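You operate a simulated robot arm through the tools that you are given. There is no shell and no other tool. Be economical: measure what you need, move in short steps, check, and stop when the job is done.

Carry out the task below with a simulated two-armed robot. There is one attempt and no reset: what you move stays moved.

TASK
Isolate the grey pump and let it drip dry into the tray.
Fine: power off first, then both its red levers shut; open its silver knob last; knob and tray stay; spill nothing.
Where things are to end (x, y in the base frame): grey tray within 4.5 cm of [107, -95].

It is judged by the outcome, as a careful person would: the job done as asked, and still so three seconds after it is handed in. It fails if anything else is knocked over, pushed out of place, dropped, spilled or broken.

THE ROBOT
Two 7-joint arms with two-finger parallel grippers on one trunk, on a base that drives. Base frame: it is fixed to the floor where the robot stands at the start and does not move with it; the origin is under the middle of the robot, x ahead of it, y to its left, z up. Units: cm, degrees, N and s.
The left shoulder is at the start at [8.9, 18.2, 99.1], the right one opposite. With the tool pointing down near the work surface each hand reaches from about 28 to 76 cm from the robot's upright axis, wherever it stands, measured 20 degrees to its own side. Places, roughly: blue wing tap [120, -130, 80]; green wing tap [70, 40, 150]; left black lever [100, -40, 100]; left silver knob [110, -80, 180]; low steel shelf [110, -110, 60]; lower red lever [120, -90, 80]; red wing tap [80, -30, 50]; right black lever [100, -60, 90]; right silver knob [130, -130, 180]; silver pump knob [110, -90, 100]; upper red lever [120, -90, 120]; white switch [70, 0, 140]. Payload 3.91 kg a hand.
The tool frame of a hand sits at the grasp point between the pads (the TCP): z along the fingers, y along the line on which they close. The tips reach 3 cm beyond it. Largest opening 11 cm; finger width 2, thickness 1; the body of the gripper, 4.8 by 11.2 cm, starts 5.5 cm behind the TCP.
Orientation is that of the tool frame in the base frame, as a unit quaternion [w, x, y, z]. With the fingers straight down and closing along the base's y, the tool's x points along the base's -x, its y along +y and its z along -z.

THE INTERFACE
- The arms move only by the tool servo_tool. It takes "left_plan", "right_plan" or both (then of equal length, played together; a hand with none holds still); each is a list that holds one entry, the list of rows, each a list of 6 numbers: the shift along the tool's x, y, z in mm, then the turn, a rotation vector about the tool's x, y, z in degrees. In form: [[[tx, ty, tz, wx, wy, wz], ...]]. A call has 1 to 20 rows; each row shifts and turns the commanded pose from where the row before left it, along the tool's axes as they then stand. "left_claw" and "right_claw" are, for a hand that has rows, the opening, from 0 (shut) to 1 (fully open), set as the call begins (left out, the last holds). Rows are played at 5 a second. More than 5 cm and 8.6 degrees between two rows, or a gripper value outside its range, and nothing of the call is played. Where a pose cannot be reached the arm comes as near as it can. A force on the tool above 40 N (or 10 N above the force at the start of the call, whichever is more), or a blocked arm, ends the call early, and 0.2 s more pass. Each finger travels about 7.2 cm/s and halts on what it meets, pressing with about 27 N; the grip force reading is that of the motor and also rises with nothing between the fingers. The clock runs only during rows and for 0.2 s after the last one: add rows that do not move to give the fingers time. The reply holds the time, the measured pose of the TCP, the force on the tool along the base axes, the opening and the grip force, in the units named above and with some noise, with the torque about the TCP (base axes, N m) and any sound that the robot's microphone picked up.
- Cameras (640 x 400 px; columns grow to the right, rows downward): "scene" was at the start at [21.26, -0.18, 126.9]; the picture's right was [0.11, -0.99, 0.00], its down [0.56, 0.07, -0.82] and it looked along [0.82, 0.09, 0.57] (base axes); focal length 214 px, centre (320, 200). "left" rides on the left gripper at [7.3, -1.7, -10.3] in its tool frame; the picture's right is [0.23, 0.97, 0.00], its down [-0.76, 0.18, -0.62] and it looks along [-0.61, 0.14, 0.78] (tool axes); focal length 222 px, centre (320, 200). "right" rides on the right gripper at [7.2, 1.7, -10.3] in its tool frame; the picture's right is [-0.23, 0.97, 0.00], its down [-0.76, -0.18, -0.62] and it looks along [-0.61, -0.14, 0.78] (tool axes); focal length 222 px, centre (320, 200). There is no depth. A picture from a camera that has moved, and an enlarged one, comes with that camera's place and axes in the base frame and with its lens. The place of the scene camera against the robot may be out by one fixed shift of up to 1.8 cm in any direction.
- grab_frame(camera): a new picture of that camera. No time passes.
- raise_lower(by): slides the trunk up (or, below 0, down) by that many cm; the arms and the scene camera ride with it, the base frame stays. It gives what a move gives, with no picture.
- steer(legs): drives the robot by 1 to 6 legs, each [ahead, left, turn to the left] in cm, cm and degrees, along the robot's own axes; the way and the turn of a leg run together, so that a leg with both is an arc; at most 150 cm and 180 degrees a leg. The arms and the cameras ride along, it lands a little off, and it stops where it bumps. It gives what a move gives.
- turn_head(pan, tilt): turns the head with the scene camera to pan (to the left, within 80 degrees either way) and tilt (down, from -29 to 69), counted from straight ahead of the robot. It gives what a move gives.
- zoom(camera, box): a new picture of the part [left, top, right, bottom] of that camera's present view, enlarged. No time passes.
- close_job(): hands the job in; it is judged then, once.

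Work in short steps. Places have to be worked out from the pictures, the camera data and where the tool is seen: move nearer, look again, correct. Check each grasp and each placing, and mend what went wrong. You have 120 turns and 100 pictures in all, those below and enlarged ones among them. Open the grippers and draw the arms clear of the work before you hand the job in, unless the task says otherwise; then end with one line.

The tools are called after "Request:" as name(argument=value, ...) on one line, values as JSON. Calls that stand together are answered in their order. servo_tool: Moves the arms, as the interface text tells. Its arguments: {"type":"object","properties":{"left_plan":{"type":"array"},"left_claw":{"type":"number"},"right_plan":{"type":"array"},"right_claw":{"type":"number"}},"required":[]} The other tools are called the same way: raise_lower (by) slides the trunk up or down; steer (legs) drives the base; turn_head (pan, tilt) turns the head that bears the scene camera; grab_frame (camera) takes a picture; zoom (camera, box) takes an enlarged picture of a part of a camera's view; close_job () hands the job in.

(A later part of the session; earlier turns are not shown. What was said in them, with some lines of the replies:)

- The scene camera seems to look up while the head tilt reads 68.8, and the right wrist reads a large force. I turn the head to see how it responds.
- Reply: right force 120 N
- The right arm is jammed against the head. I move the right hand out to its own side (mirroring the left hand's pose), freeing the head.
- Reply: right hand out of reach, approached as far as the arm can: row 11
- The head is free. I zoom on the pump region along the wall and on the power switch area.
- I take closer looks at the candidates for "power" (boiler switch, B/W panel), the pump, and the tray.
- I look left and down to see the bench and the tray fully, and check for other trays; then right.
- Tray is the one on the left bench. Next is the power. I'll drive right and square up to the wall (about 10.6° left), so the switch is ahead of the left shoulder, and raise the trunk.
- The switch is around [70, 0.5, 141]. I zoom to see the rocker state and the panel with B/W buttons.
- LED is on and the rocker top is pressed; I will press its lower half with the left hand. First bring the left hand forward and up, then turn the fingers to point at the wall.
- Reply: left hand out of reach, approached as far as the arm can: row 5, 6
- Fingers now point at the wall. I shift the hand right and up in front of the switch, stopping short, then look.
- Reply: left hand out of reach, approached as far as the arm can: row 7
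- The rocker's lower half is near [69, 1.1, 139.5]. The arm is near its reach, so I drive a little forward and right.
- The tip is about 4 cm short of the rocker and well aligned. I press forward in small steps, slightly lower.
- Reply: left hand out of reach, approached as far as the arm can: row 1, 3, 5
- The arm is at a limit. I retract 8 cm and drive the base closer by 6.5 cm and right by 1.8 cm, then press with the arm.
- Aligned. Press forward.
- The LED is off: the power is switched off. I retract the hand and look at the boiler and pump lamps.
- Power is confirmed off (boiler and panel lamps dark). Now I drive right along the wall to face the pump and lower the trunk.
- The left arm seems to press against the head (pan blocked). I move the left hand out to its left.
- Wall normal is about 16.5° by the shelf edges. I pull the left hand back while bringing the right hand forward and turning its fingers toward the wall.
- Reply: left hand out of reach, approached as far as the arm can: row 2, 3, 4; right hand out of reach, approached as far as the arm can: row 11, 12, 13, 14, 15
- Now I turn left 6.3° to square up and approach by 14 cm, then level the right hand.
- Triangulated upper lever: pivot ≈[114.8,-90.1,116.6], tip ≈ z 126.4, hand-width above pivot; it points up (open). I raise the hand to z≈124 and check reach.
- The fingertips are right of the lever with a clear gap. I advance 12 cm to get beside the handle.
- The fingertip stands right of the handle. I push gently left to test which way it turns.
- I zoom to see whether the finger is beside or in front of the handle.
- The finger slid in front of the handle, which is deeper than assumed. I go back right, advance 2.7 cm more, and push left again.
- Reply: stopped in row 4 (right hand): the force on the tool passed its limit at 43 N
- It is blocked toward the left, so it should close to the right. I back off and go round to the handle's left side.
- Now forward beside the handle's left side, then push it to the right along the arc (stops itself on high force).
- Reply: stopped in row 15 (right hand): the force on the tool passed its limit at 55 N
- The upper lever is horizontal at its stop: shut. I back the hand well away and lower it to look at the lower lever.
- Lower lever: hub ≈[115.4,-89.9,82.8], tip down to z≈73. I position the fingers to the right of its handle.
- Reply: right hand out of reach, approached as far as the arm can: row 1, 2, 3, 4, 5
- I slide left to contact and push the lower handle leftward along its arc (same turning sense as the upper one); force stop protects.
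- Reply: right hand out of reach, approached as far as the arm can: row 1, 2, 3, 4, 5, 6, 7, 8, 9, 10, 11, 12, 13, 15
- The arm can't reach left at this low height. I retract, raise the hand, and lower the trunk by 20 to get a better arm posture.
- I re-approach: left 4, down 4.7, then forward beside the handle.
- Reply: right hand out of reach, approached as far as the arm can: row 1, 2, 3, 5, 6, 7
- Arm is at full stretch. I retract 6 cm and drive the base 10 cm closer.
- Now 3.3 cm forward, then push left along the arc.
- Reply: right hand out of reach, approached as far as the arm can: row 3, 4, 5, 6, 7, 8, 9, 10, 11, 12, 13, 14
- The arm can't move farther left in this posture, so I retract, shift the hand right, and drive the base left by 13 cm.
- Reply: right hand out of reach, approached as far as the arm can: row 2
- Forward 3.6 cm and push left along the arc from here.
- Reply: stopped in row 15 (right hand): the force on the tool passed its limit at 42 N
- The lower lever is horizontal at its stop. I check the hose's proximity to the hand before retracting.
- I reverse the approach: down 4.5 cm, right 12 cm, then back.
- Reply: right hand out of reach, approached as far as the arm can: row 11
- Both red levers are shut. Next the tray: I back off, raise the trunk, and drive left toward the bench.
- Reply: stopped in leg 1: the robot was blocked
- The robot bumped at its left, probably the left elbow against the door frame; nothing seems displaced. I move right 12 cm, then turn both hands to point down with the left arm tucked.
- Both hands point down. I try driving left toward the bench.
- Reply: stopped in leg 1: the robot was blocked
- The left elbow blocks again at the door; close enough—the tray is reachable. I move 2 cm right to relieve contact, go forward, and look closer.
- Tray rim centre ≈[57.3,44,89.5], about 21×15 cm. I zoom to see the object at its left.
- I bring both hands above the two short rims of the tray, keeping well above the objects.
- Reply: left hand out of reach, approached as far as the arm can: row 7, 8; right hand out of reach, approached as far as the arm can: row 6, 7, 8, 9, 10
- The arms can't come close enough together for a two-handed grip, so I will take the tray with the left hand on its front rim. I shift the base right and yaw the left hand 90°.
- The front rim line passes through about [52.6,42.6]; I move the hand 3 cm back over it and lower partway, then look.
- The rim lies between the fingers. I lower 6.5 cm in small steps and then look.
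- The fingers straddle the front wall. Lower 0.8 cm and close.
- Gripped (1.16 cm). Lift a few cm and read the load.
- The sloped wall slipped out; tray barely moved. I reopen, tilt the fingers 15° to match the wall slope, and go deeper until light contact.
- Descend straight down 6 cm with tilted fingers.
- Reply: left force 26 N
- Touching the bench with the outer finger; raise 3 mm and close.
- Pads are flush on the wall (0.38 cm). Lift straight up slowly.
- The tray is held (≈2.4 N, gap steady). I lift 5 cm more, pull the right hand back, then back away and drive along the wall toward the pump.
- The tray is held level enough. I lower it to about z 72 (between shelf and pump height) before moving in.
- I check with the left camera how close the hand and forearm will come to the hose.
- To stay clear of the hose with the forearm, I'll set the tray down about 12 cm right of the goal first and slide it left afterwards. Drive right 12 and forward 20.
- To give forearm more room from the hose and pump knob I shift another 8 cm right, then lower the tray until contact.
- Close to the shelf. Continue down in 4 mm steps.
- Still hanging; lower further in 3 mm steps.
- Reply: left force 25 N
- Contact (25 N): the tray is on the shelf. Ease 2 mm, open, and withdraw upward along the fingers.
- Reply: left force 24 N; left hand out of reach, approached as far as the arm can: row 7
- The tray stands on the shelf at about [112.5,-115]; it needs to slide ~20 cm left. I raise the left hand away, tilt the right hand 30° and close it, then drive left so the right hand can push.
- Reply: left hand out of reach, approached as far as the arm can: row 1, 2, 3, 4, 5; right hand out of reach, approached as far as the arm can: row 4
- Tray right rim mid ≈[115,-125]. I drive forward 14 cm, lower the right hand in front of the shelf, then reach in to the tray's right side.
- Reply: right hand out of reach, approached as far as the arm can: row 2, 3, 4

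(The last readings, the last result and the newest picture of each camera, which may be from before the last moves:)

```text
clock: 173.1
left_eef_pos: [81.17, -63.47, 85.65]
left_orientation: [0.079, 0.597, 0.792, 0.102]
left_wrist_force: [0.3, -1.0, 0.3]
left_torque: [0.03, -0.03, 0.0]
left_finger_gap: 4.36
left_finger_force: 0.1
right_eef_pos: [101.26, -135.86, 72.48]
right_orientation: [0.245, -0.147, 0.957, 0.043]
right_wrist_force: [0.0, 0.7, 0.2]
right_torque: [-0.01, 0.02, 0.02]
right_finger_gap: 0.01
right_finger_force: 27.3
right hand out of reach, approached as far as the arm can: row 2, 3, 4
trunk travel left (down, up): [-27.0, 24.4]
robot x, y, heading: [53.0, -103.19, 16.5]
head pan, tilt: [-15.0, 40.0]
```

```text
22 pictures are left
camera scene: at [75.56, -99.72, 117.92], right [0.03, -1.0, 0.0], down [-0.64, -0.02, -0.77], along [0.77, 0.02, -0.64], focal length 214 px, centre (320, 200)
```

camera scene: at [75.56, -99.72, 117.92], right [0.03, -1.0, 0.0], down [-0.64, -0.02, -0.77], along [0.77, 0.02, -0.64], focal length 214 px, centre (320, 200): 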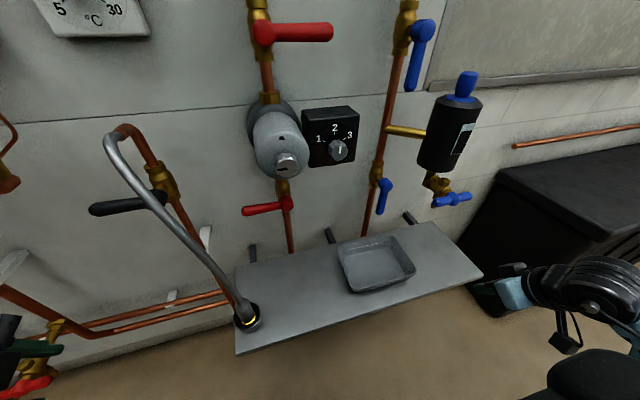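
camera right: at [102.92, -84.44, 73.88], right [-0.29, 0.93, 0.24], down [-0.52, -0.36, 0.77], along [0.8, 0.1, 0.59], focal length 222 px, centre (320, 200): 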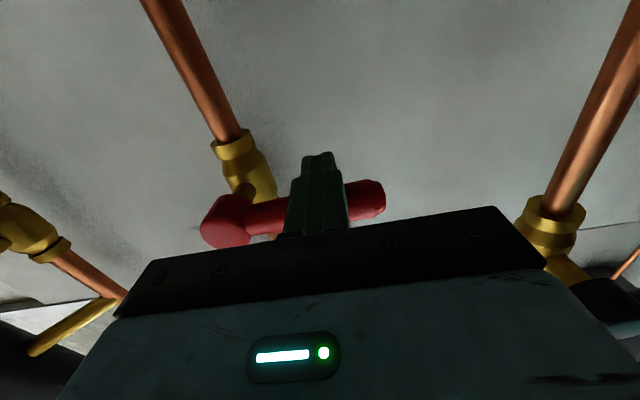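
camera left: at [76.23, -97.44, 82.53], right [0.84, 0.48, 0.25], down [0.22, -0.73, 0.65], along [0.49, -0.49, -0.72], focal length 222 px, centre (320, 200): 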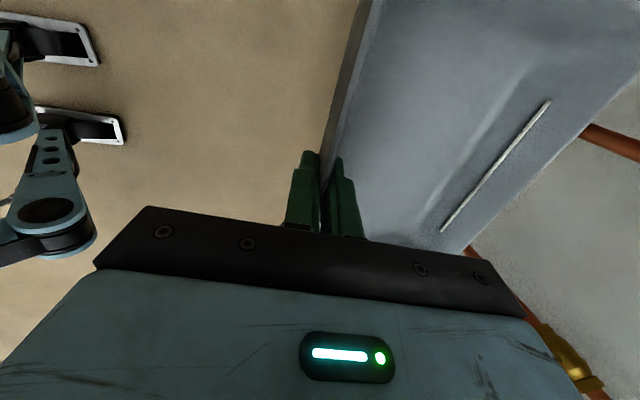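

Reach forward 16 cm along the tray's right side, then down to just above the shelf.

Request:
servo_tool(right_plan=[[[-27.7, 3, 16, 0, 0, 0], [-27.7, 3, 16, 0, 0, 0], [-27.7, 3, 16, 0, 0, 0], [-27.7, 3, 16, 0, 0, 0], [-27.7, 3, 16, 0, 0, 0], [14, 0, 24, 0, 0, 0], [14, 0, 24, 0, 0, 0], [10, 0, 17, 0, 0, 0], [0, 0, 0, 0, 0, 0]]])

Request:
grab_frame(camera="scene")

Request:
grab_frame(camera="right")

```text
clock: 175.1
left_eef_pos: [81.19, -63.5, 85.75]
left_orientation: [0.08, 0.596, 0.792, 0.102]
left_wrist_force: [0.1, -0.3, 0.3]
left_torque: [-0.02, 0.01, -0.01]
left_finger_gap: 4.4
left_finger_force: 0.0
right_eef_pos: [115.52, -129.68, 64.84]
right_orientation: [0.246, -0.147, 0.957, 0.044]
right_wrist_force: [1.9, -0.5, -0.6]
right_torque: [0.02, 0.01, 0.01]
right_finger_gap: 0.0
right_finger_force: 27.1
trunk travel left (down, up): [-27.0, 24.4]
robot x, y, heading: [53.28, -103.71, 16.5]
head pan, tilt: [-15.0, 40.0]
```

```text
21 pictures are left
camera scene: at [75.56, -99.73, 117.92], right [0.03, -1.0, 0.0], down [-0.64, -0.02, -0.77], along [0.77, 0.02, -0.64], focal length 214 px, centre (320, 200)
```

scene: 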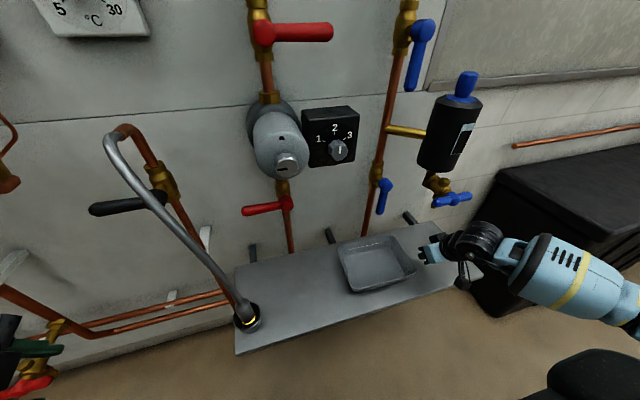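

```text
20 pictures are left
camera right: at [104.22, -131.66, 70.39], right [-0.1, 0.99, 0.12], down [0.41, -0.07, 0.91], along [0.91, 0.14, -0.39], focal length 222 px, centre (320, 200)
```

right: 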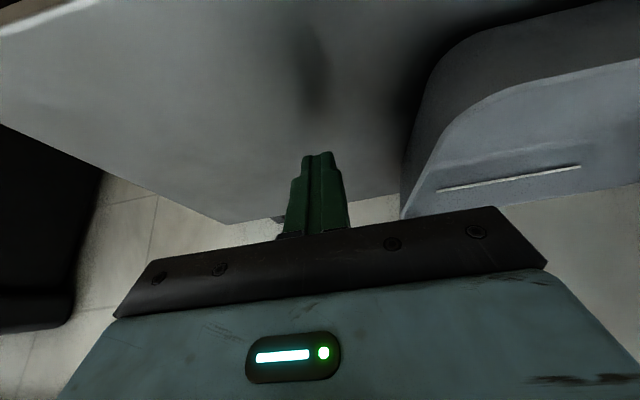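

The finger is right of the tray. Lower 8 mm and push left ~14 cm, then check.

Request:
servo_tool(right_plan=[[[4, 0, 7, 0, 0, 0], [0, 14, 0, 0, 0, 0], [0, 14, 0, 0, 0, 0], [0, 14, 0, 0, 0, 0], [0, 14, 0, 0, 0, 0], [0, 14, 0, 0, 0, 0], [0, 14, 0, 0, 0, 0], [0, 14, 0, 0, 0, 0], [0, 14, 0, 0, 0, 0], [0, 14, 0, 0, 0, 0], [0, 14, 0, 0, 0, 0], [0, 0, 0, 0, 0, 0]]])

Request:
grab_frame(camera="scene")

```text
clock: 177.7
left_eef_pos: [81.13, -63.75, 85.75]
left_orientation: [0.08, 0.596, 0.792, 0.101]
left_wrist_force: [0.2, 0.6, 0.2]
left_torque: [0.01, -0.01, -0.05]
left_finger_gap: 4.42
left_finger_force: 0.1
right_eef_pos: [111.32, -116.27, 64.13]
right_orientation: [0.245, -0.147, 0.957, 0.043]
right_wrist_force: [-0.1, -1.1, 0.0]
right_torque: [0.0, -0.02, -0.02]
right_finger_gap: 0.0
right_finger_force: 27.3
trunk travel left (down, up): [-27.0, 24.4]
robot x, y, heading: [53.01, -103.27, 16.3]
head pan, tilt: [-15.0, 40.0]
```

```text
19 pictures are left
camera scene: at [75.57, -99.74, 117.92], right [0.03, -1.0, 0.0], down [-0.64, -0.02, -0.77], along [0.77, 0.02, -0.64], focal length 214 px, centre (320, 200)
```

scene: 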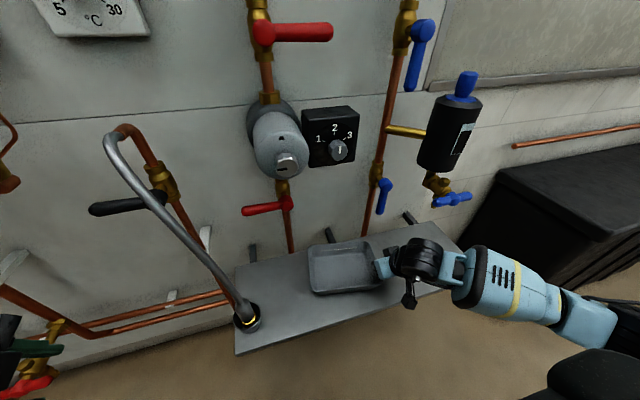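

The tray slid ~10 cm and turned ~9° clockwise since I pushed slightly in front of its centre. I shift the finger 3.5 cm toward the wall and push the remaining ~10 cm.

Request:
servo_tool(right_plan=[[[0, -10, 0, 0, 0, 0], [-15, 0, 9, 0, 0, 0], [-15, 0, 9, 0, 0, 0], [0, 10, 0, 0, 0, 0], [0, 13, 0, 0, 0, 0], [0, 13, 0, 0, 0, 0], [0, 13, 0, 0, 0, 0], [0, 13, 0, 0, 0, 0], [0, 13, 0, 0, 0, 0], [0, 0, 0, 0, 0, 0]]])

Request:
grab_frame(camera="scene")

```text
clock: 179.9
left_eef_pos: [81.19, -63.57, 85.61]
left_orientation: [0.08, 0.596, 0.793, 0.102]
left_wrist_force: [-0.1, -0.5, -0.7]
left_torque: [0.0, -0.02, -0.01]
left_finger_gap: 4.39
left_finger_force: 0.1
right_eef_pos: [112.78, -108.91, 64.07]
right_orientation: [0.245, -0.147, 0.957, 0.043]
right_wrist_force: [0.2, -0.2, 0.1]
right_torque: [-0.03, -0.03, 0.0]
right_finger_gap: 0.01
right_finger_force: 27.0
trunk travel left (down, up): [-27.0, 24.4]
robot x, y, heading: [53.02, -103.39, 16.3]
head pan, tilt: [-15.0, 40.0]
```

```text
18 pictures are left
camera scene: at [75.57, -99.74, 117.92], right [0.03, -1.0, 0.0], down [-0.64, -0.02, -0.77], along [0.77, 0.02, -0.64], focal length 214 px, centre (320, 200)
```

scene: 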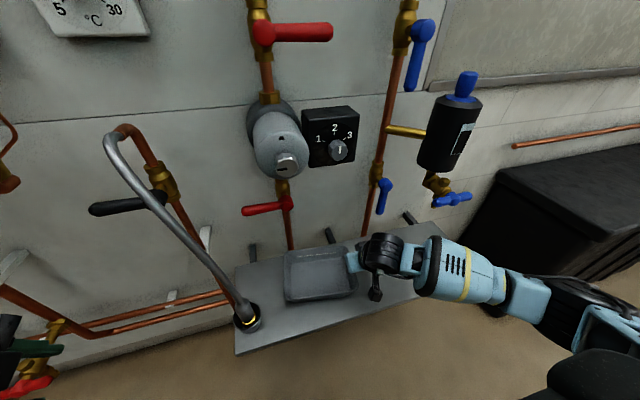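

Tray centre now ≈[108.2,-98.4]. Push 3 cm more.

Request:
servo_tool(right_plan=[[[0, 10, 0, 0, 0, 0], [0, 10, 0, 0, 0, 0], [0, 10, 0, 0, 0, 0], [0, 0, 0, 0, 0, 0]]])

Request:
servo_tool(right_plan=[[[0, -20, 0, 0, 0, 0], [0, -30, 0, 0, 0, 0], [15, -20, -9, 0, 0, 0], [26, -20, -15, 0, 0, 0], [26, 0, -15, 0, 0, 0], [26, 0, -15, 0, 0, 0], [26, 0, -15, 0, 0, 0], [26, 0, -15, 0, 0, 0], [0, 0, 0, 0, 0, 0]]])

Request:
grab_frame(camera="scene")

```text
clock: 180.9
left_eef_pos: [81.16, -63.34, 85.62]
left_orientation: [0.079, 0.597, 0.792, 0.1]
left_wrist_force: [-1.1, 0.2, -0.3]
left_torque: [0.03, -0.02, -0.02]
left_finger_gap: 4.36
left_finger_force: 0.1
right_eef_pos: [111.78, -106.09, 64.07]
right_orientation: [0.245, -0.146, 0.957, 0.043]
right_wrist_force: [-0.3, -0.5, 0.3]
right_torque: [0.0, -0.03, -0.02]
right_finger_gap: 0.0
right_finger_force: 27.0
trunk travel left (down, up): [-27.0, 24.4]
robot x, y, heading: [52.95, -103.09, 16.5]
head pan, tilt: [-15.0, 40.0]
```

```text
clock: 182.9
left_eef_pos: [81.1, -63.49, 85.56]
left_orientation: [0.08, 0.597, 0.792, 0.101]
left_wrist_force: [0.3, 0.3, -0.6]
left_torque: [0.02, -0.01, 0.02]
left_finger_gap: 4.4
left_finger_force: 0.0
right_eef_pos: [98.73, -119.75, 64.43]
right_orientation: [0.246, -0.146, 0.957, 0.043]
right_wrist_force: [0.5, 1.4, 0.0]
right_torque: [-0.01, 0.02, -0.01]
right_finger_gap: 0.0
right_finger_force: 27.2
trunk travel left (down, up): [-27.0, 24.4]
robot x, y, heading: [53.15, -103.35, 16.3]
head pan, tilt: [-15.0, 40.0]
```

```text
17 pictures are left
camera scene: at [75.59, -99.72, 117.92], right [0.03, -1.0, 0.0], down [-0.64, -0.02, -0.77], along [0.77, 0.02, -0.64], focal length 214 px, centre (320, 200)
```

scene: 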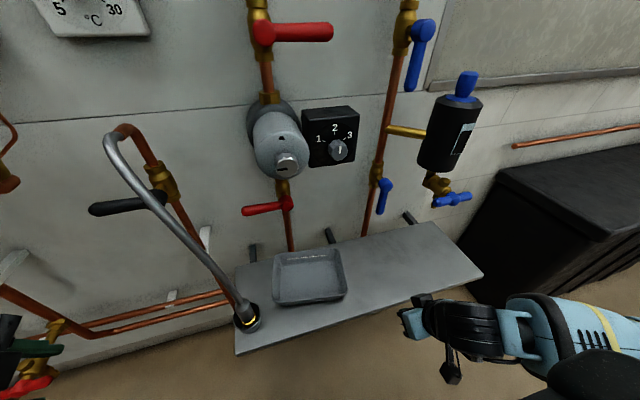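

The tray is at ≈[107.5,-95.4]. Next the knob: I raise the right hand, turn fingers forward, and drive back 5 / left 27 for a good posture.

Request:
servo_tool(right_plan=[[[-20, 0, -34.6, 0, 0, 0], [-20, 0, -34.6, 0, 0, 0], [-20, 0, -34.6, 0, 0, 0], [-20, 0, -34.6, 0, 0, 0], [-20, 0, -34.6, 0, 0, 0], [-20, 0, -34.6, 0, 0, 0], [-20, 0, -34.6, 0, 0, 0], [-20, 0, -34.6, 0, 0, 0], [-15, 0, -26, 0, 0, 0], [0, 0, 0, 0, -7.5, 0], [0, 0, 0, 0, -7.5, 0], [0, 0, 0, 0, -7.5, 0], [0, 0, 0, 0, -7.5, 0], [0, 0, 0, 0, -7.5, 0], [0, 0, 0, 0, -7.5, 0], [0, 0, 0, 0, -7.5, 0], [0, 0, 0, 0, -7.5, 0], [0, 0, 0, 0, 0, 0]]])

Request:
steer(legs=[[-5, 0, 0], [0, 22, 0]])

Request:
grab_frame(camera="right")

Request:
grab_frame(camera="scene")

```text
clock: 186.7
left_eef_pos: [81.23, -63.59, 85.68]
left_orientation: [0.08, 0.597, 0.792, 0.102]
left_wrist_force: [0.7, 0.1, -0.3]
left_torque: [0.05, -0.02, -0.03]
left_finger_gap: 4.42
left_finger_force: 0.0
right_eef_pos: [111.82, -118.14, 102.15]
right_orientation: [0.683, -0.122, 0.71, 0.118]
right_wrist_force: [-0.2, 1.0, -0.2]
right_torque: [0.03, 0.03, 0.0]
right_finger_gap: 0.0
right_finger_force: 26.7
right hand out of reach, approached as far as the arm can: row 2, 3, 4, 11, 12, 13, 14, 15, 16, 17
trunk travel left (down, up): [-27.0, 24.4]
robot x, y, heading: [52.71, -103.76, 16.5]
head pan, tilt: [-15.0, 40.0]
```

```text
clock: 189.7
left_eef_pos: [70.3, -43.92, 85.66]
left_orientation: [0.079, 0.597, 0.792, 0.101]
left_wrist_force: [-0.3, -0.5, 0.0]
left_torque: [0.02, 0.01, 0.01]
left_finger_gap: 4.4
left_finger_force: 0.1
right_eef_pos: [101.07, -98.28, 102.17]
right_orientation: [0.683, -0.122, 0.71, 0.118]
right_wrist_force: [0.4, 0.3, 0.3]
right_torque: [0.02, -0.02, 0.0]
right_finger_gap: 0.01
right_finger_force: 27.5
trunk travel left (down, up): [-27.0, 24.4]
robot x, y, heading: [42.52, -83.45, 16.4]
head pan, tilt: [-15.0, 40.0]
```

```text
16 pictures are left
camera right: at [90.32, -100.38, 95.32], right [-0.32, 0.92, 0.23], down [-0.5, -0.37, 0.79], along [0.81, 0.14, 0.57], focal length 222 px, centre (320, 200)
```

right: 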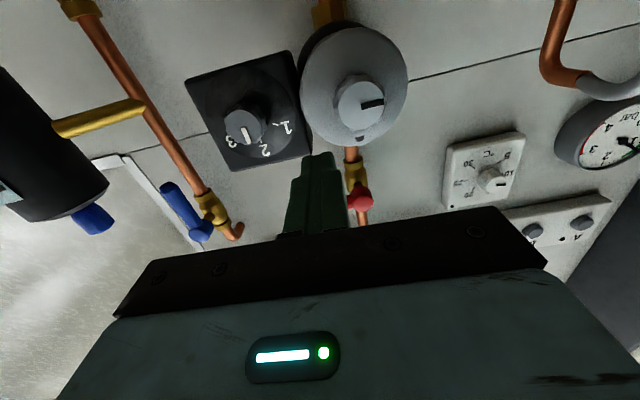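

```text
15 pictures are left
camera scene: at [64.69, -80.16, 117.92], right [0.03, -1.0, 0.0], down [-0.64, -0.02, -0.77], along [0.77, 0.02, -0.64], focal length 214 px, centre (320, 200)
```

scene: 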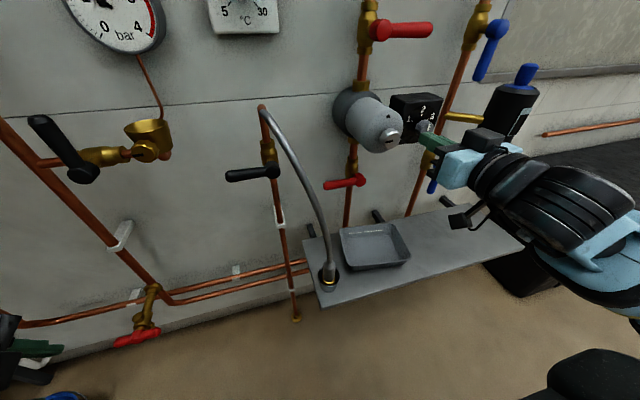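

Knob front ≈[106.2,-92.9,99.9]. I align the open fingers in front of it and look before advancing.

Request:
servo_tool(right_plan=[[[0, 0, 0, 3, -2, 0], [12, 18, 0, 0, 0, 0], [12, 18, 5, 0, 0, 0], [0, 0, 0, 0, 0, 0], [0, 0, 0, 0, 0, 0]]], right_claw=0.42)

Request:
grab_frame(camera="right")

Request:
zoom(camera="scene", box=[320, 60, 500, 200])

```text
clock: 190.9
left_eef_pos: [70.29, -43.95, 85.77]
left_orientation: [0.079, 0.597, 0.792, 0.101]
left_wrist_force: [-0.1, -0.2, 0.2]
left_torque: [-0.01, 0.0, 0.02]
left_finger_gap: 4.39
left_finger_force: 0.2
right_eef_pos: [100.97, -97.6, 101.6]
right_orientation: [0.683, -0.123, 0.71, 0.119]
right_wrist_force: [0.5, -0.2, -0.5]
right_torque: [-0.02, 0.01, 0.0]
right_finger_gap: 4.61
right_finger_force: 0.1
right hand out of reach, approached as far as the arm can: row 1, 2, 3
trunk travel left (down, up): [-27.0, 24.4]
robot x, y, heading: [42.39, -84.01, 16.6]
head pan, tilt: [-15.0, 40.0]
```

```text
14 pictures are left
camera right: at [90.33, -99.66, 94.82], right [-0.32, 0.92, 0.23], down [-0.5, -0.37, 0.79], along [0.81, 0.14, 0.58], focal length 222 px, centre (320, 200)
```

right: 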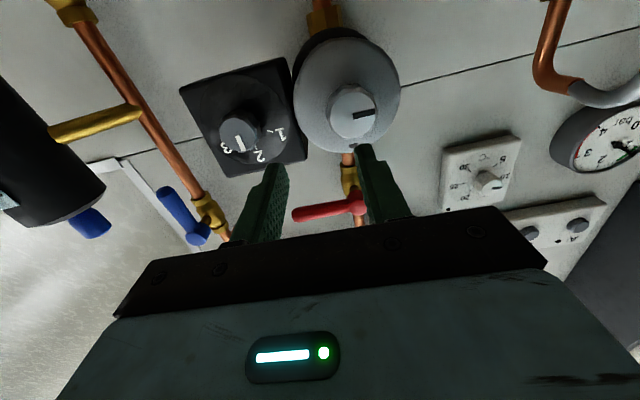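

```text
2.86 times, centred on (410, 130) of scene
camera zoom: at [64.7, -80.19, 117.92], right [0.03, -1.0, 0.0], down [-0.64, -0.02, -0.77], along [0.77, 0.02, -0.64], focal length 613 px, centre (63, 400)
```

zoom: 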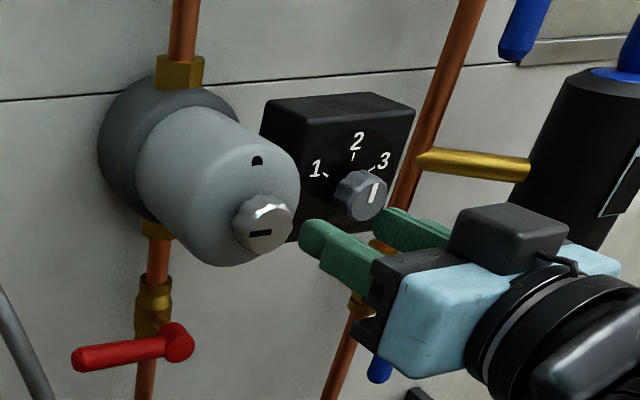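

The knob is ~4 cm wide and the arm is at its left limit. I drive the base 7 cm left, then align with wider fingers.

Request:
steer(legs=[[-1, 7, 0]])

Request:
servo_tool(right_plan=[[[0, 0, 0, 3, -2, 0], [8, -10, 0, 0, 0, 0], [8, -8, 0, 0, 0, 0], [0, 0, 0, 0, 0, 0], [0, 0, 0, 0, 0, 0]]], right_claw=0.58)

Request:
grab_frame(camera="right")

```text
clock: 192.2
left_eef_pos: [67.49, -37.58, 85.68]
left_orientation: [0.08, 0.596, 0.793, 0.102]
left_wrist_force: [0.3, -0.8, 0.3]
left_torque: [-0.01, 0.01, -0.02]
left_finger_gap: 4.39
left_finger_force: 0.1
right_eef_pos: [98.12, -91.4, 101.64]
right_orientation: [0.684, -0.123, 0.71, 0.118]
right_wrist_force: [0.2, -0.2, 0.7]
right_torque: [-0.01, 0.02, 0.0]
right_finger_gap: 4.64
right_finger_force: 0.0
trunk travel left (down, up): [-27.0, 24.4]
robot x, y, heading: [39.14, -77.41, 16.6]
head pan, tilt: [-15.0, 40.0]
```

```text
clock: 193.4
left_eef_pos: [67.42, -37.67, 85.75]
left_orientation: [0.079, 0.597, 0.792, 0.101]
left_wrist_force: [0.0, 0.7, 0.3]
left_torque: [0.01, -0.01, -0.04]
left_finger_gap: 4.41
left_finger_force: 0.1
right_eef_pos: [98.66, -93.13, 99.9]
right_orientation: [0.684, -0.122, 0.71, 0.118]
right_wrist_force: [-0.4, -0.1, 1.0]
right_torque: [-0.01, -0.01, -0.01]
right_finger_gap: 6.38
right_finger_force: 0.0
right hand out of reach, approached as far as the arm can: row 1
trunk travel left (down, up): [-27.0, 24.4]
robot x, y, heading: [39.13, -77.54, 16.5]
head pan, tilt: [-15.0, 40.0]
```

```text
12 pictures are left
camera right: at [87.98, -95.1, 93.13], right [-0.32, 0.92, 0.23], down [-0.5, -0.37, 0.79], along [0.81, 0.14, 0.58], focal length 222 px, centre (320, 200)
```

right: 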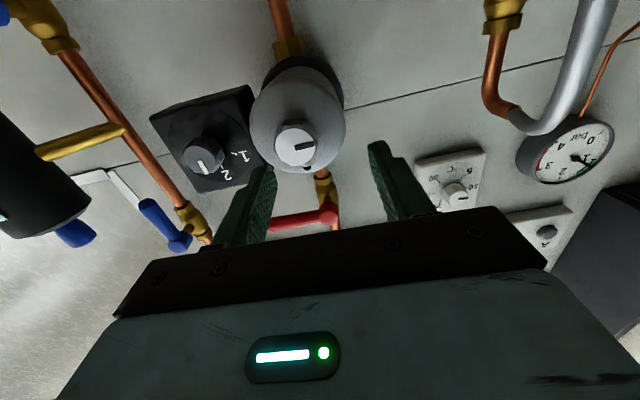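

Aligned in height; the knob is 2.2 cm right of the hand axis. Shift right, then advance 5.9 cm over the knob.

Request:
servo_tool(right_plan=[[[-1, -11, 0, 0, 0, 0], [-1, -11, 0, 0, 0, 0], [0, 0, 15, 0, 0, 0], [-1, 0, 15, 0, 0, 0], [0, 0, 14, 0, 0, 0], [0, 0, 8, 0, 0, 0], [0, 0, 7, 0, 0, 0], [0, 0, 0, 0, 0, 0]]])

Request:
grab_frame(camera="right")

```text
clock: 195.2
left_eef_pos: [67.42, -37.68, 85.68]
left_orientation: [0.08, 0.596, 0.792, 0.101]
left_wrist_force: [-0.2, 0.0, 0.3]
left_torque: [-0.02, -0.01, 0.02]
left_finger_gap: 4.41
left_finger_force: 0.1
right_eef_pos: [104.92, -93.21, 100.11]
right_orientation: [0.683, -0.123, 0.71, 0.118]
right_wrist_force: [0.1, -0.5, -0.4]
right_torque: [0.0, -0.02, 0.02]
right_finger_gap: 6.36
right_finger_force: 0.0
trunk travel left (down, up): [-27.0, 24.4]
robot x, y, heading: [39.12, -77.71, 16.5]
head pan, tilt: [-15.0, 40.0]
```

```text
11 pictures are left
camera right: at [94.22, -95.19, 93.22], right [-0.32, 0.92, 0.23], down [-0.5, -0.37, 0.78], along [0.81, 0.14, 0.58], focal length 222 px, centre (320, 200)
```

right: 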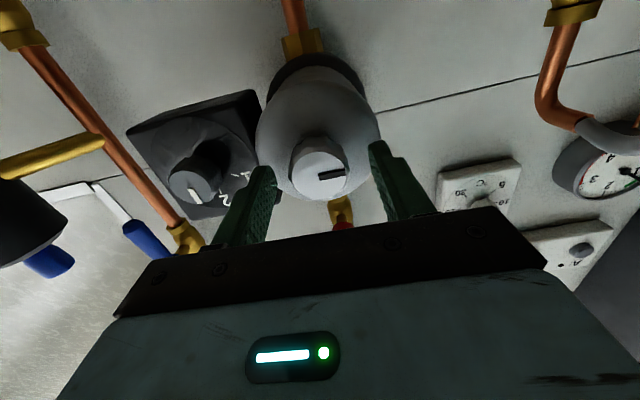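

The knob is centred between the fingers. Close on it.

Request:
servo_tool(right_plan=[[[0, 0, 4, 0, 0, 0], [0, 0, 0, 0, 0, 0], [0, 0, 0, 0, 0, 0], [0, 0, 0, 0, 0, 0], [0, 0, 0, 0, 0, 0]]], right_claw=0)

```text
clock: 196.4
left_eef_pos: [67.46, -37.74, 85.73]
left_orientation: [0.08, 0.597, 0.792, 0.102]
left_wrist_force: [0.1, 0.3, -0.1]
left_torque: [-0.01, -0.01, 0.0]
left_finger_gap: 4.4
left_finger_force: 0.1
right_eef_pos: [105.19, -93.18, 99.96]
right_orientation: [0.684, -0.122, 0.71, 0.118]
right_wrist_force: [-3.5, -9.2, -0.5]
right_torque: [-0.1, 0.31, -0.26]
right_finger_gap: 3.73
right_finger_force: 45.0
trunk travel left (down, up): [-27.0, 24.4]
robot x, y, heading: [39.13, -77.37, 16.7]
head pan, tilt: [-15.0, 40.0]
```

Gripped (3.7 cm). Turn counter-clockwise (opening sense) 40° and check torque.

Request:
servo_tool(right_plan=[[[0, 0, 0, 0, 0, -8], [0, 0, 0, 0, 0, -8], [0, 0, 0, 0, 0, -8], [0, 0, 0, 0, 0, -8], [0, 0, 0, 0, 0, -8], [0, 0, 0, 0, 0, 0]]])

Request:
grab_frame(camera="right")

```text
clock: 197.8
left_eef_pos: [67.45, -37.72, 85.7]
left_orientation: [0.08, 0.596, 0.792, 0.101]
left_wrist_force: [0.0, 0.6, 0.6]
left_torque: [-0.03, -0.02, -0.02]
left_finger_gap: 4.38
left_finger_force: 0.0
right_eef_pos: [105.32, -93.06, 100.08]
right_orientation: [0.685, -0.345, 0.631, -0.111]
right_wrist_force: [0.4, -1.1, 4.5]
right_torque: [0.41, 0.05, 0.27]
right_finger_gap: 3.74
right_finger_force: 45.1
trunk travel left (down, up): [-27.0, 24.4]
robot x, y, heading: [38.92, -77.67, 16.5]
head pan, tilt: [-15.0, 40.0]
```

```text
10 pictures are left
camera right: at [96.31, -99.7, 93.74], right [-0.32, 0.85, -0.42], down [-0.67, 0.11, 0.73], along [0.67, 0.52, 0.54], focal length 222 px, centre (320, 200)
```

right: 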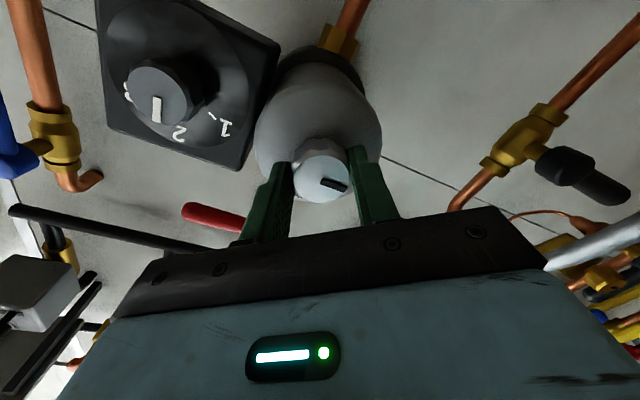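

The slot seems not to have followed (slipped against a stop). I turn clockwise back 40° and 32° beyond, and check.

Request:
servo_tool(right_plan=[[[0, 0, 0, 0, 0, 8], [0, 0, 0, 0, 0, 8], [0, 0, 0, 0, 0, 8], [0, 0, 0, 0, 0, 8], [0, 0, 0, 0, 0, 8], [0, 0, 0, 0, 0, 0]]])

Request:
zoom(camera="right", box=[220, 80, 420, 220])

```text
clock: 199.2
left_eef_pos: [67.46, -37.77, 85.83]
left_orientation: [0.08, 0.596, 0.792, 0.101]
left_wrist_force: [-0.1, 0.0, 0.1]
left_torque: [-0.02, 0.0, 0.0]
left_finger_gap: 4.38
left_finger_force: 0.1
right_eef_pos: [105.35, -93.11, 100.14]
right_orientation: [0.683, -0.122, 0.711, 0.119]
right_wrist_force: [3.8, -4.7, 3.4]
right_torque: [0.16, -0.6, 0.03]
right_finger_gap: 3.75
right_finger_force: 45.0
trunk travel left (down, up): [-27.0, 24.4]
robot x, y, heading: [39.37, -77.4, 16.7]
head pan, tilt: [-15.0, 40.0]
```

```text
2.86 times, centred on (320, 150) of right
camera zoom: at [94.67, -95.12, 93.27], right [-0.32, 0.92, 0.23], down [-0.5, -0.37, 0.78], along [0.81, 0.13, 0.58], focal length 635 px, centre (320, 343)
```

zoom: 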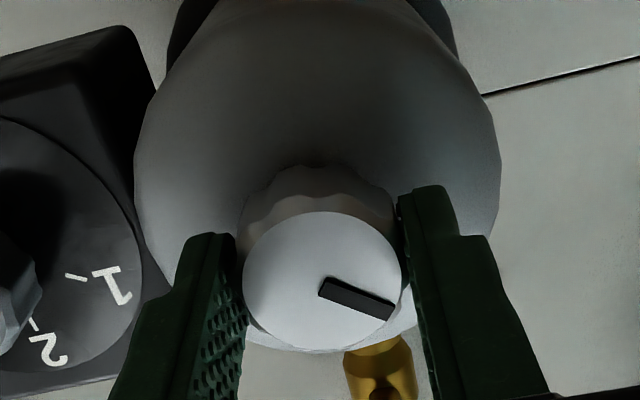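

The knob did follow clockwise by ~30° (ccw was its stop). I continue clockwise 64°.

Request:
servo_tool(right_plan=[[[0, 0, 0, 0, 0, 8], [0, 0, 0, 0, 0, 8], [0, 0, 0, 0, 0, 8], [0, 0, 0, 0, 0, 8], [0, 0, 0, 0, 0, 8], [0, 0, 0, 0, 0, 8], [0, 0, 0, 0, 0, 8], [0, 0, 0, 0, 0, 8], [0, 0, 0, 0, 0, 0]]])

Request:
zoom(camera="right", box=[220, 80, 420, 220])

```text
clock: 201.2
left_eef_pos: [67.35, -37.68, 85.68]
left_orientation: [0.079, 0.597, 0.792, 0.101]
left_wrist_force: [0.7, 0.0, 0.2]
left_torque: [0.0, 0.02, 0.0]
left_finger_gap: 4.39
left_finger_force: 0.0
right_eef_pos: [105.41, -93.14, 100.08]
right_orientation: [0.517, 0.274, 0.666, 0.463]
right_wrist_force: [-2.2, -4.5, 3.3]
right_torque: [-0.02, 0.09, 0.54]
right_finger_gap: 3.74
right_finger_force: 45.4
trunk travel left (down, up): [-27.0, 24.4]
robot x, y, heading: [39.25, -77.89, 16.6]
head pan, tilt: [-15.0, 40.0]
```

```text
2.86 times, centred on (320, 150) of right
camera zoom: at [92.97, -89.84, 98.87], right [-0.04, 0.22, 0.97], down [-0.32, -0.93, 0.2], along [0.94, -0.31, 0.11], focal length 635 px, centre (320, 343)
```

zoom: 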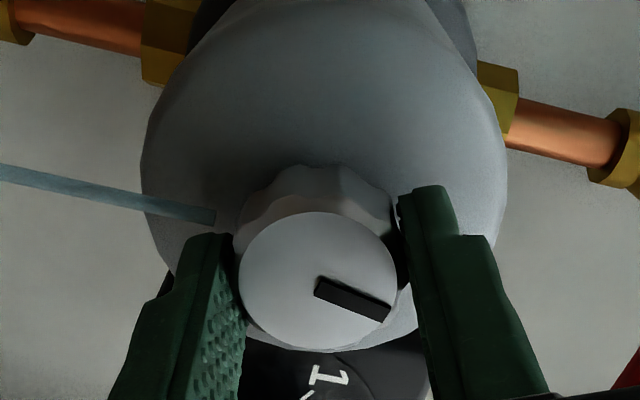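

The knob has turned ~94° and water runs out. I open the fingers, back straight off, and check the stream against the tray.

Request:
servo_tool(right_plan=[[[0, 0, 0, 0, 0, 0], [0, 0, 0, 0, 0, 0], [0, 0, 0, 0, 0, 0], [0, 0, -20, 0, 0, 0], [0, 0, -30, 0, 0, 0], [0, 0, -30, 0, 0, 0], [0, 0, -30, 0, 0, 0], [0, 0, 0, 0, 0, 0]]], right_claw=0.6)

Request:
grab_frame(camera="scene")

```text
clock: 203.0
left_eef_pos: [67.45, -37.67, 85.75]
left_orientation: [0.08, 0.597, 0.792, 0.101]
left_wrist_force: [0.5, 0.4, 0.1]
left_torque: [0.01, 0.01, 0.02]
left_finger_gap: 4.42
left_finger_force: 0.0
right_eef_pos: [97.77, -97.25, 100.51]
right_orientation: [0.517, 0.271, 0.667, 0.463]
right_wrist_force: [0.9, 0.2, 0.2]
right_torque: [0.02, 0.01, 0.0]
right_finger_gap: 6.6
right_finger_force: 0.1
right hand out of reach, approached as far as the arm can: row 7
trunk travel left (down, up): [-27.0, 24.4]
robot x, y, heading: [39.37, -77.75, 16.7]
head pan, tilt: [-15.0, 40.0]
```

```text
7 pictures are left
camera scene: at [61.81, -73.9, 117.92], right [0.03, -1.0, 0.0], down [-0.64, -0.02, -0.77], along [0.77, 0.02, -0.64], focal length 214 px, centre (320, 200)
```

scene: 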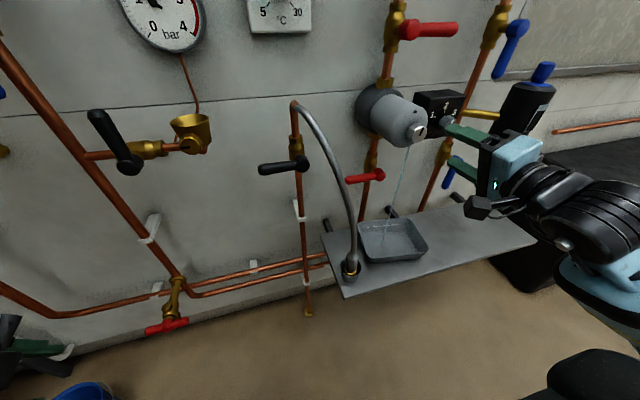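

The stream falls into the tray. I drive the base back to draw the arms clear and take a final close look.

Request:
steer(legs=[[-30, 0, 0]])

Request:
zoom(camera="scene", box=[280, 40, 520, 240])

```text
clock: 205.0
left_eef_pos: [38.76, -46.15, 85.79]
left_orientation: [0.079, 0.597, 0.792, 0.1]
left_wrist_force: [0.1, -0.6, 0.3]
left_torque: [-0.01, 0.0, 0.02]
left_finger_gap: 4.4
left_finger_force: 0.0
right_eef_pos: [68.98, -105.82, 100.56]
right_orientation: [0.517, 0.273, 0.667, 0.462]
right_wrist_force: [-0.8, 0.3, 0.5]
right_torque: [0.01, -0.02, 0.01]
right_finger_gap: 6.58
right_finger_force: 0.1
trunk travel left (down, up): [-27.0, 24.4]
robot x, y, heading: [10.52, -86.22, 16.5]
head pan, tilt: [-15.0, 40.0]
```

```text
2.00 times, centred on (400, 140) of scene
camera zoom: at [33.06, -82.42, 117.93], right [0.02, -1.0, 0.0], down [-0.64, -0.02, -0.77], along [0.77, 0.02, -0.64], focal length 429 px, centre (160, 320)
```

zoom: 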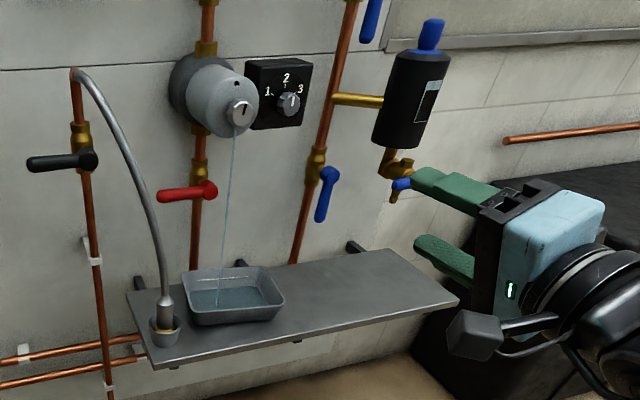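

Power off, both levers shut, and the stream is landing in the tray. I wait a few seconds to make sure it runs dry without overflowing.

Request:
servo_tool(right_plan=[[[0, 0, 0, 0, 0, 0], [0, 0, 0, 0, 0, 0], [0, 0, 0, 0, 0, 0], [0, 0, 0, 0, 0, 0], [0, 0, 0, 0, 0, 0], [0, 0, 0, 0, 0, 0], [0, 0, 0, 0, 0, 0], [0, 0, 0, 0, 0, 0], [0, 0, 0, 0, 0, 0], [0, 0, 0, 0, 0, 0], [0, 0, 0, 0, 0, 0], [0, 0, 0, 0, 0, 0], [0, 0, 0, 0, 0, 0], [0, 0, 0, 0, 0, 0], [0, 0, 0, 0, 0, 0], [0, 0, 0, 0, 0, 0], [0, 0, 0, 0, 0, 0], [0, 0, 0, 0, 0, 0], [0, 0, 0, 0, 0, 0], [0, 0, 0, 0, 0, 0]]])

Request:
servo_tool(right_plan=[[[0, 0, 0, 0, 0, 0], [0, 0, 0, 0, 0, 0], [0, 0, 0, 0, 0, 0], [0, 0, 0, 0, 0, 0], [0, 0, 0, 0, 0, 0], [0, 0, 0, 0, 0, 0], [0, 0, 0, 0, 0, 0], [0, 0, 0, 0, 0, 0], [0, 0, 0, 0, 0, 0], [0, 0, 0, 0, 0, 0], [0, 0, 0, 0, 0, 0], [0, 0, 0, 0, 0, 0], [0, 0, 0, 0, 0, 0], [0, 0, 0, 0, 0, 0], [0, 0, 0, 0, 0, 0], [0, 0, 0, 0, 0, 0], [0, 0, 0, 0, 0, 0], [0, 0, 0, 0, 0, 0], [0, 0, 0, 0, 0, 0], [0, 0, 0, 0, 0, 0]]])

Request:
grab_frame(camera="scene")

Request:
zoom(camera="scene", box=[330, 50, 450, 230])

```text
clock: 209.2
left_eef_pos: [38.82, -46.18, 85.72]
left_orientation: [0.079, 0.597, 0.792, 0.101]
left_wrist_force: [0.0, 0.2, 0.0]
left_torque: [0.02, 0.01, 0.04]
left_finger_gap: 4.4
left_finger_force: 0.2
right_eef_pos: [69.08, -105.88, 100.66]
right_orientation: [0.517, 0.273, 0.667, 0.462]
right_wrist_force: [-0.5, 0.0, 0.2]
right_torque: [-0.01, 0.0, -0.01]
right_finger_gap: 6.6
right_finger_force: 0.0
trunk travel left (down, up): [-27.0, 24.4]
robot x, y, heading: [10.17, -85.99, 16.3]
head pan, tilt: [-15.0, 40.0]
```

```text
clock: 213.4
left_eef_pos: [38.74, -46.18, 85.81]
left_orientation: [0.08, 0.597, 0.792, 0.101]
left_wrist_force: [-0.6, -0.5, -0.8]
left_torque: [0.02, -0.01, 0.02]
left_finger_gap: 4.41
left_finger_force: 0.1
right_eef_pos: [69.02, -105.94, 100.68]
right_orientation: [0.517, 0.272, 0.667, 0.462]
right_wrist_force: [-0.4, -0.3, 0.4]
right_torque: [-0.01, 0.01, -0.02]
right_finger_gap: 6.57
right_finger_force: 0.1
trunk travel left (down, up): [-27.0, 24.4]
robot x, y, heading: [10.35, -85.81, 16.4]
head pan, tilt: [-15.0, 40.0]
```

```text
5 pictures are left
camera scene: at [33.12, -82.41, 117.92], right [0.02, -1.0, 0.0], down [-0.64, -0.02, -0.77], along [0.77, 0.02, -0.64], focal length 214 px, centre (320, 200)
```

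scene: 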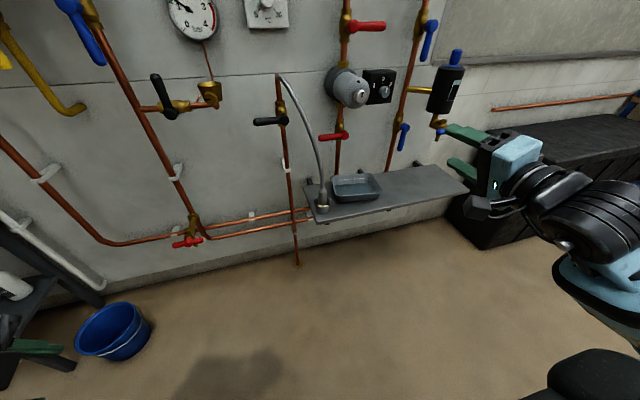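

```text
2.22 times, centred on (390, 140) of scene
camera zoom: at [33.12, -82.41, 117.92], right [0.02, -1.0, 0.0], down [-0.64, -0.02, -0.77], along [0.77, 0.02, -0.64], focal length 477 px, centre (164, 333)
```

zoom: 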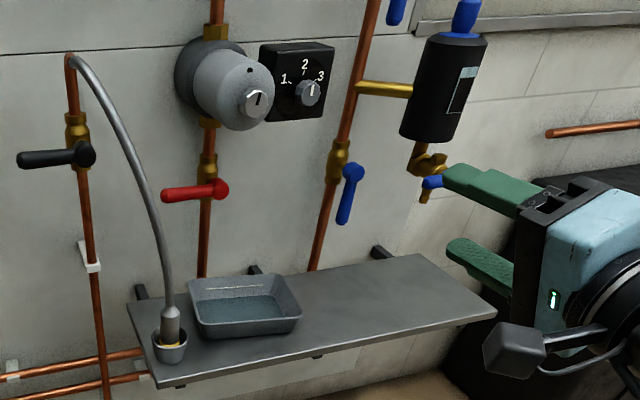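

The flow has stopped: the pump has drained into the tray with nothing spilled. The knob stays open, both red levers are shut, and the arms are clear, so I hand the job in.

Request:
close_job()

```text
The job is handed in.
```

The grey pump is isolated and has run dry into the tray: power off first, then both red levers shut, tray at about [107.5, -95.4], silver knob opened last and left open, and no spill seen.
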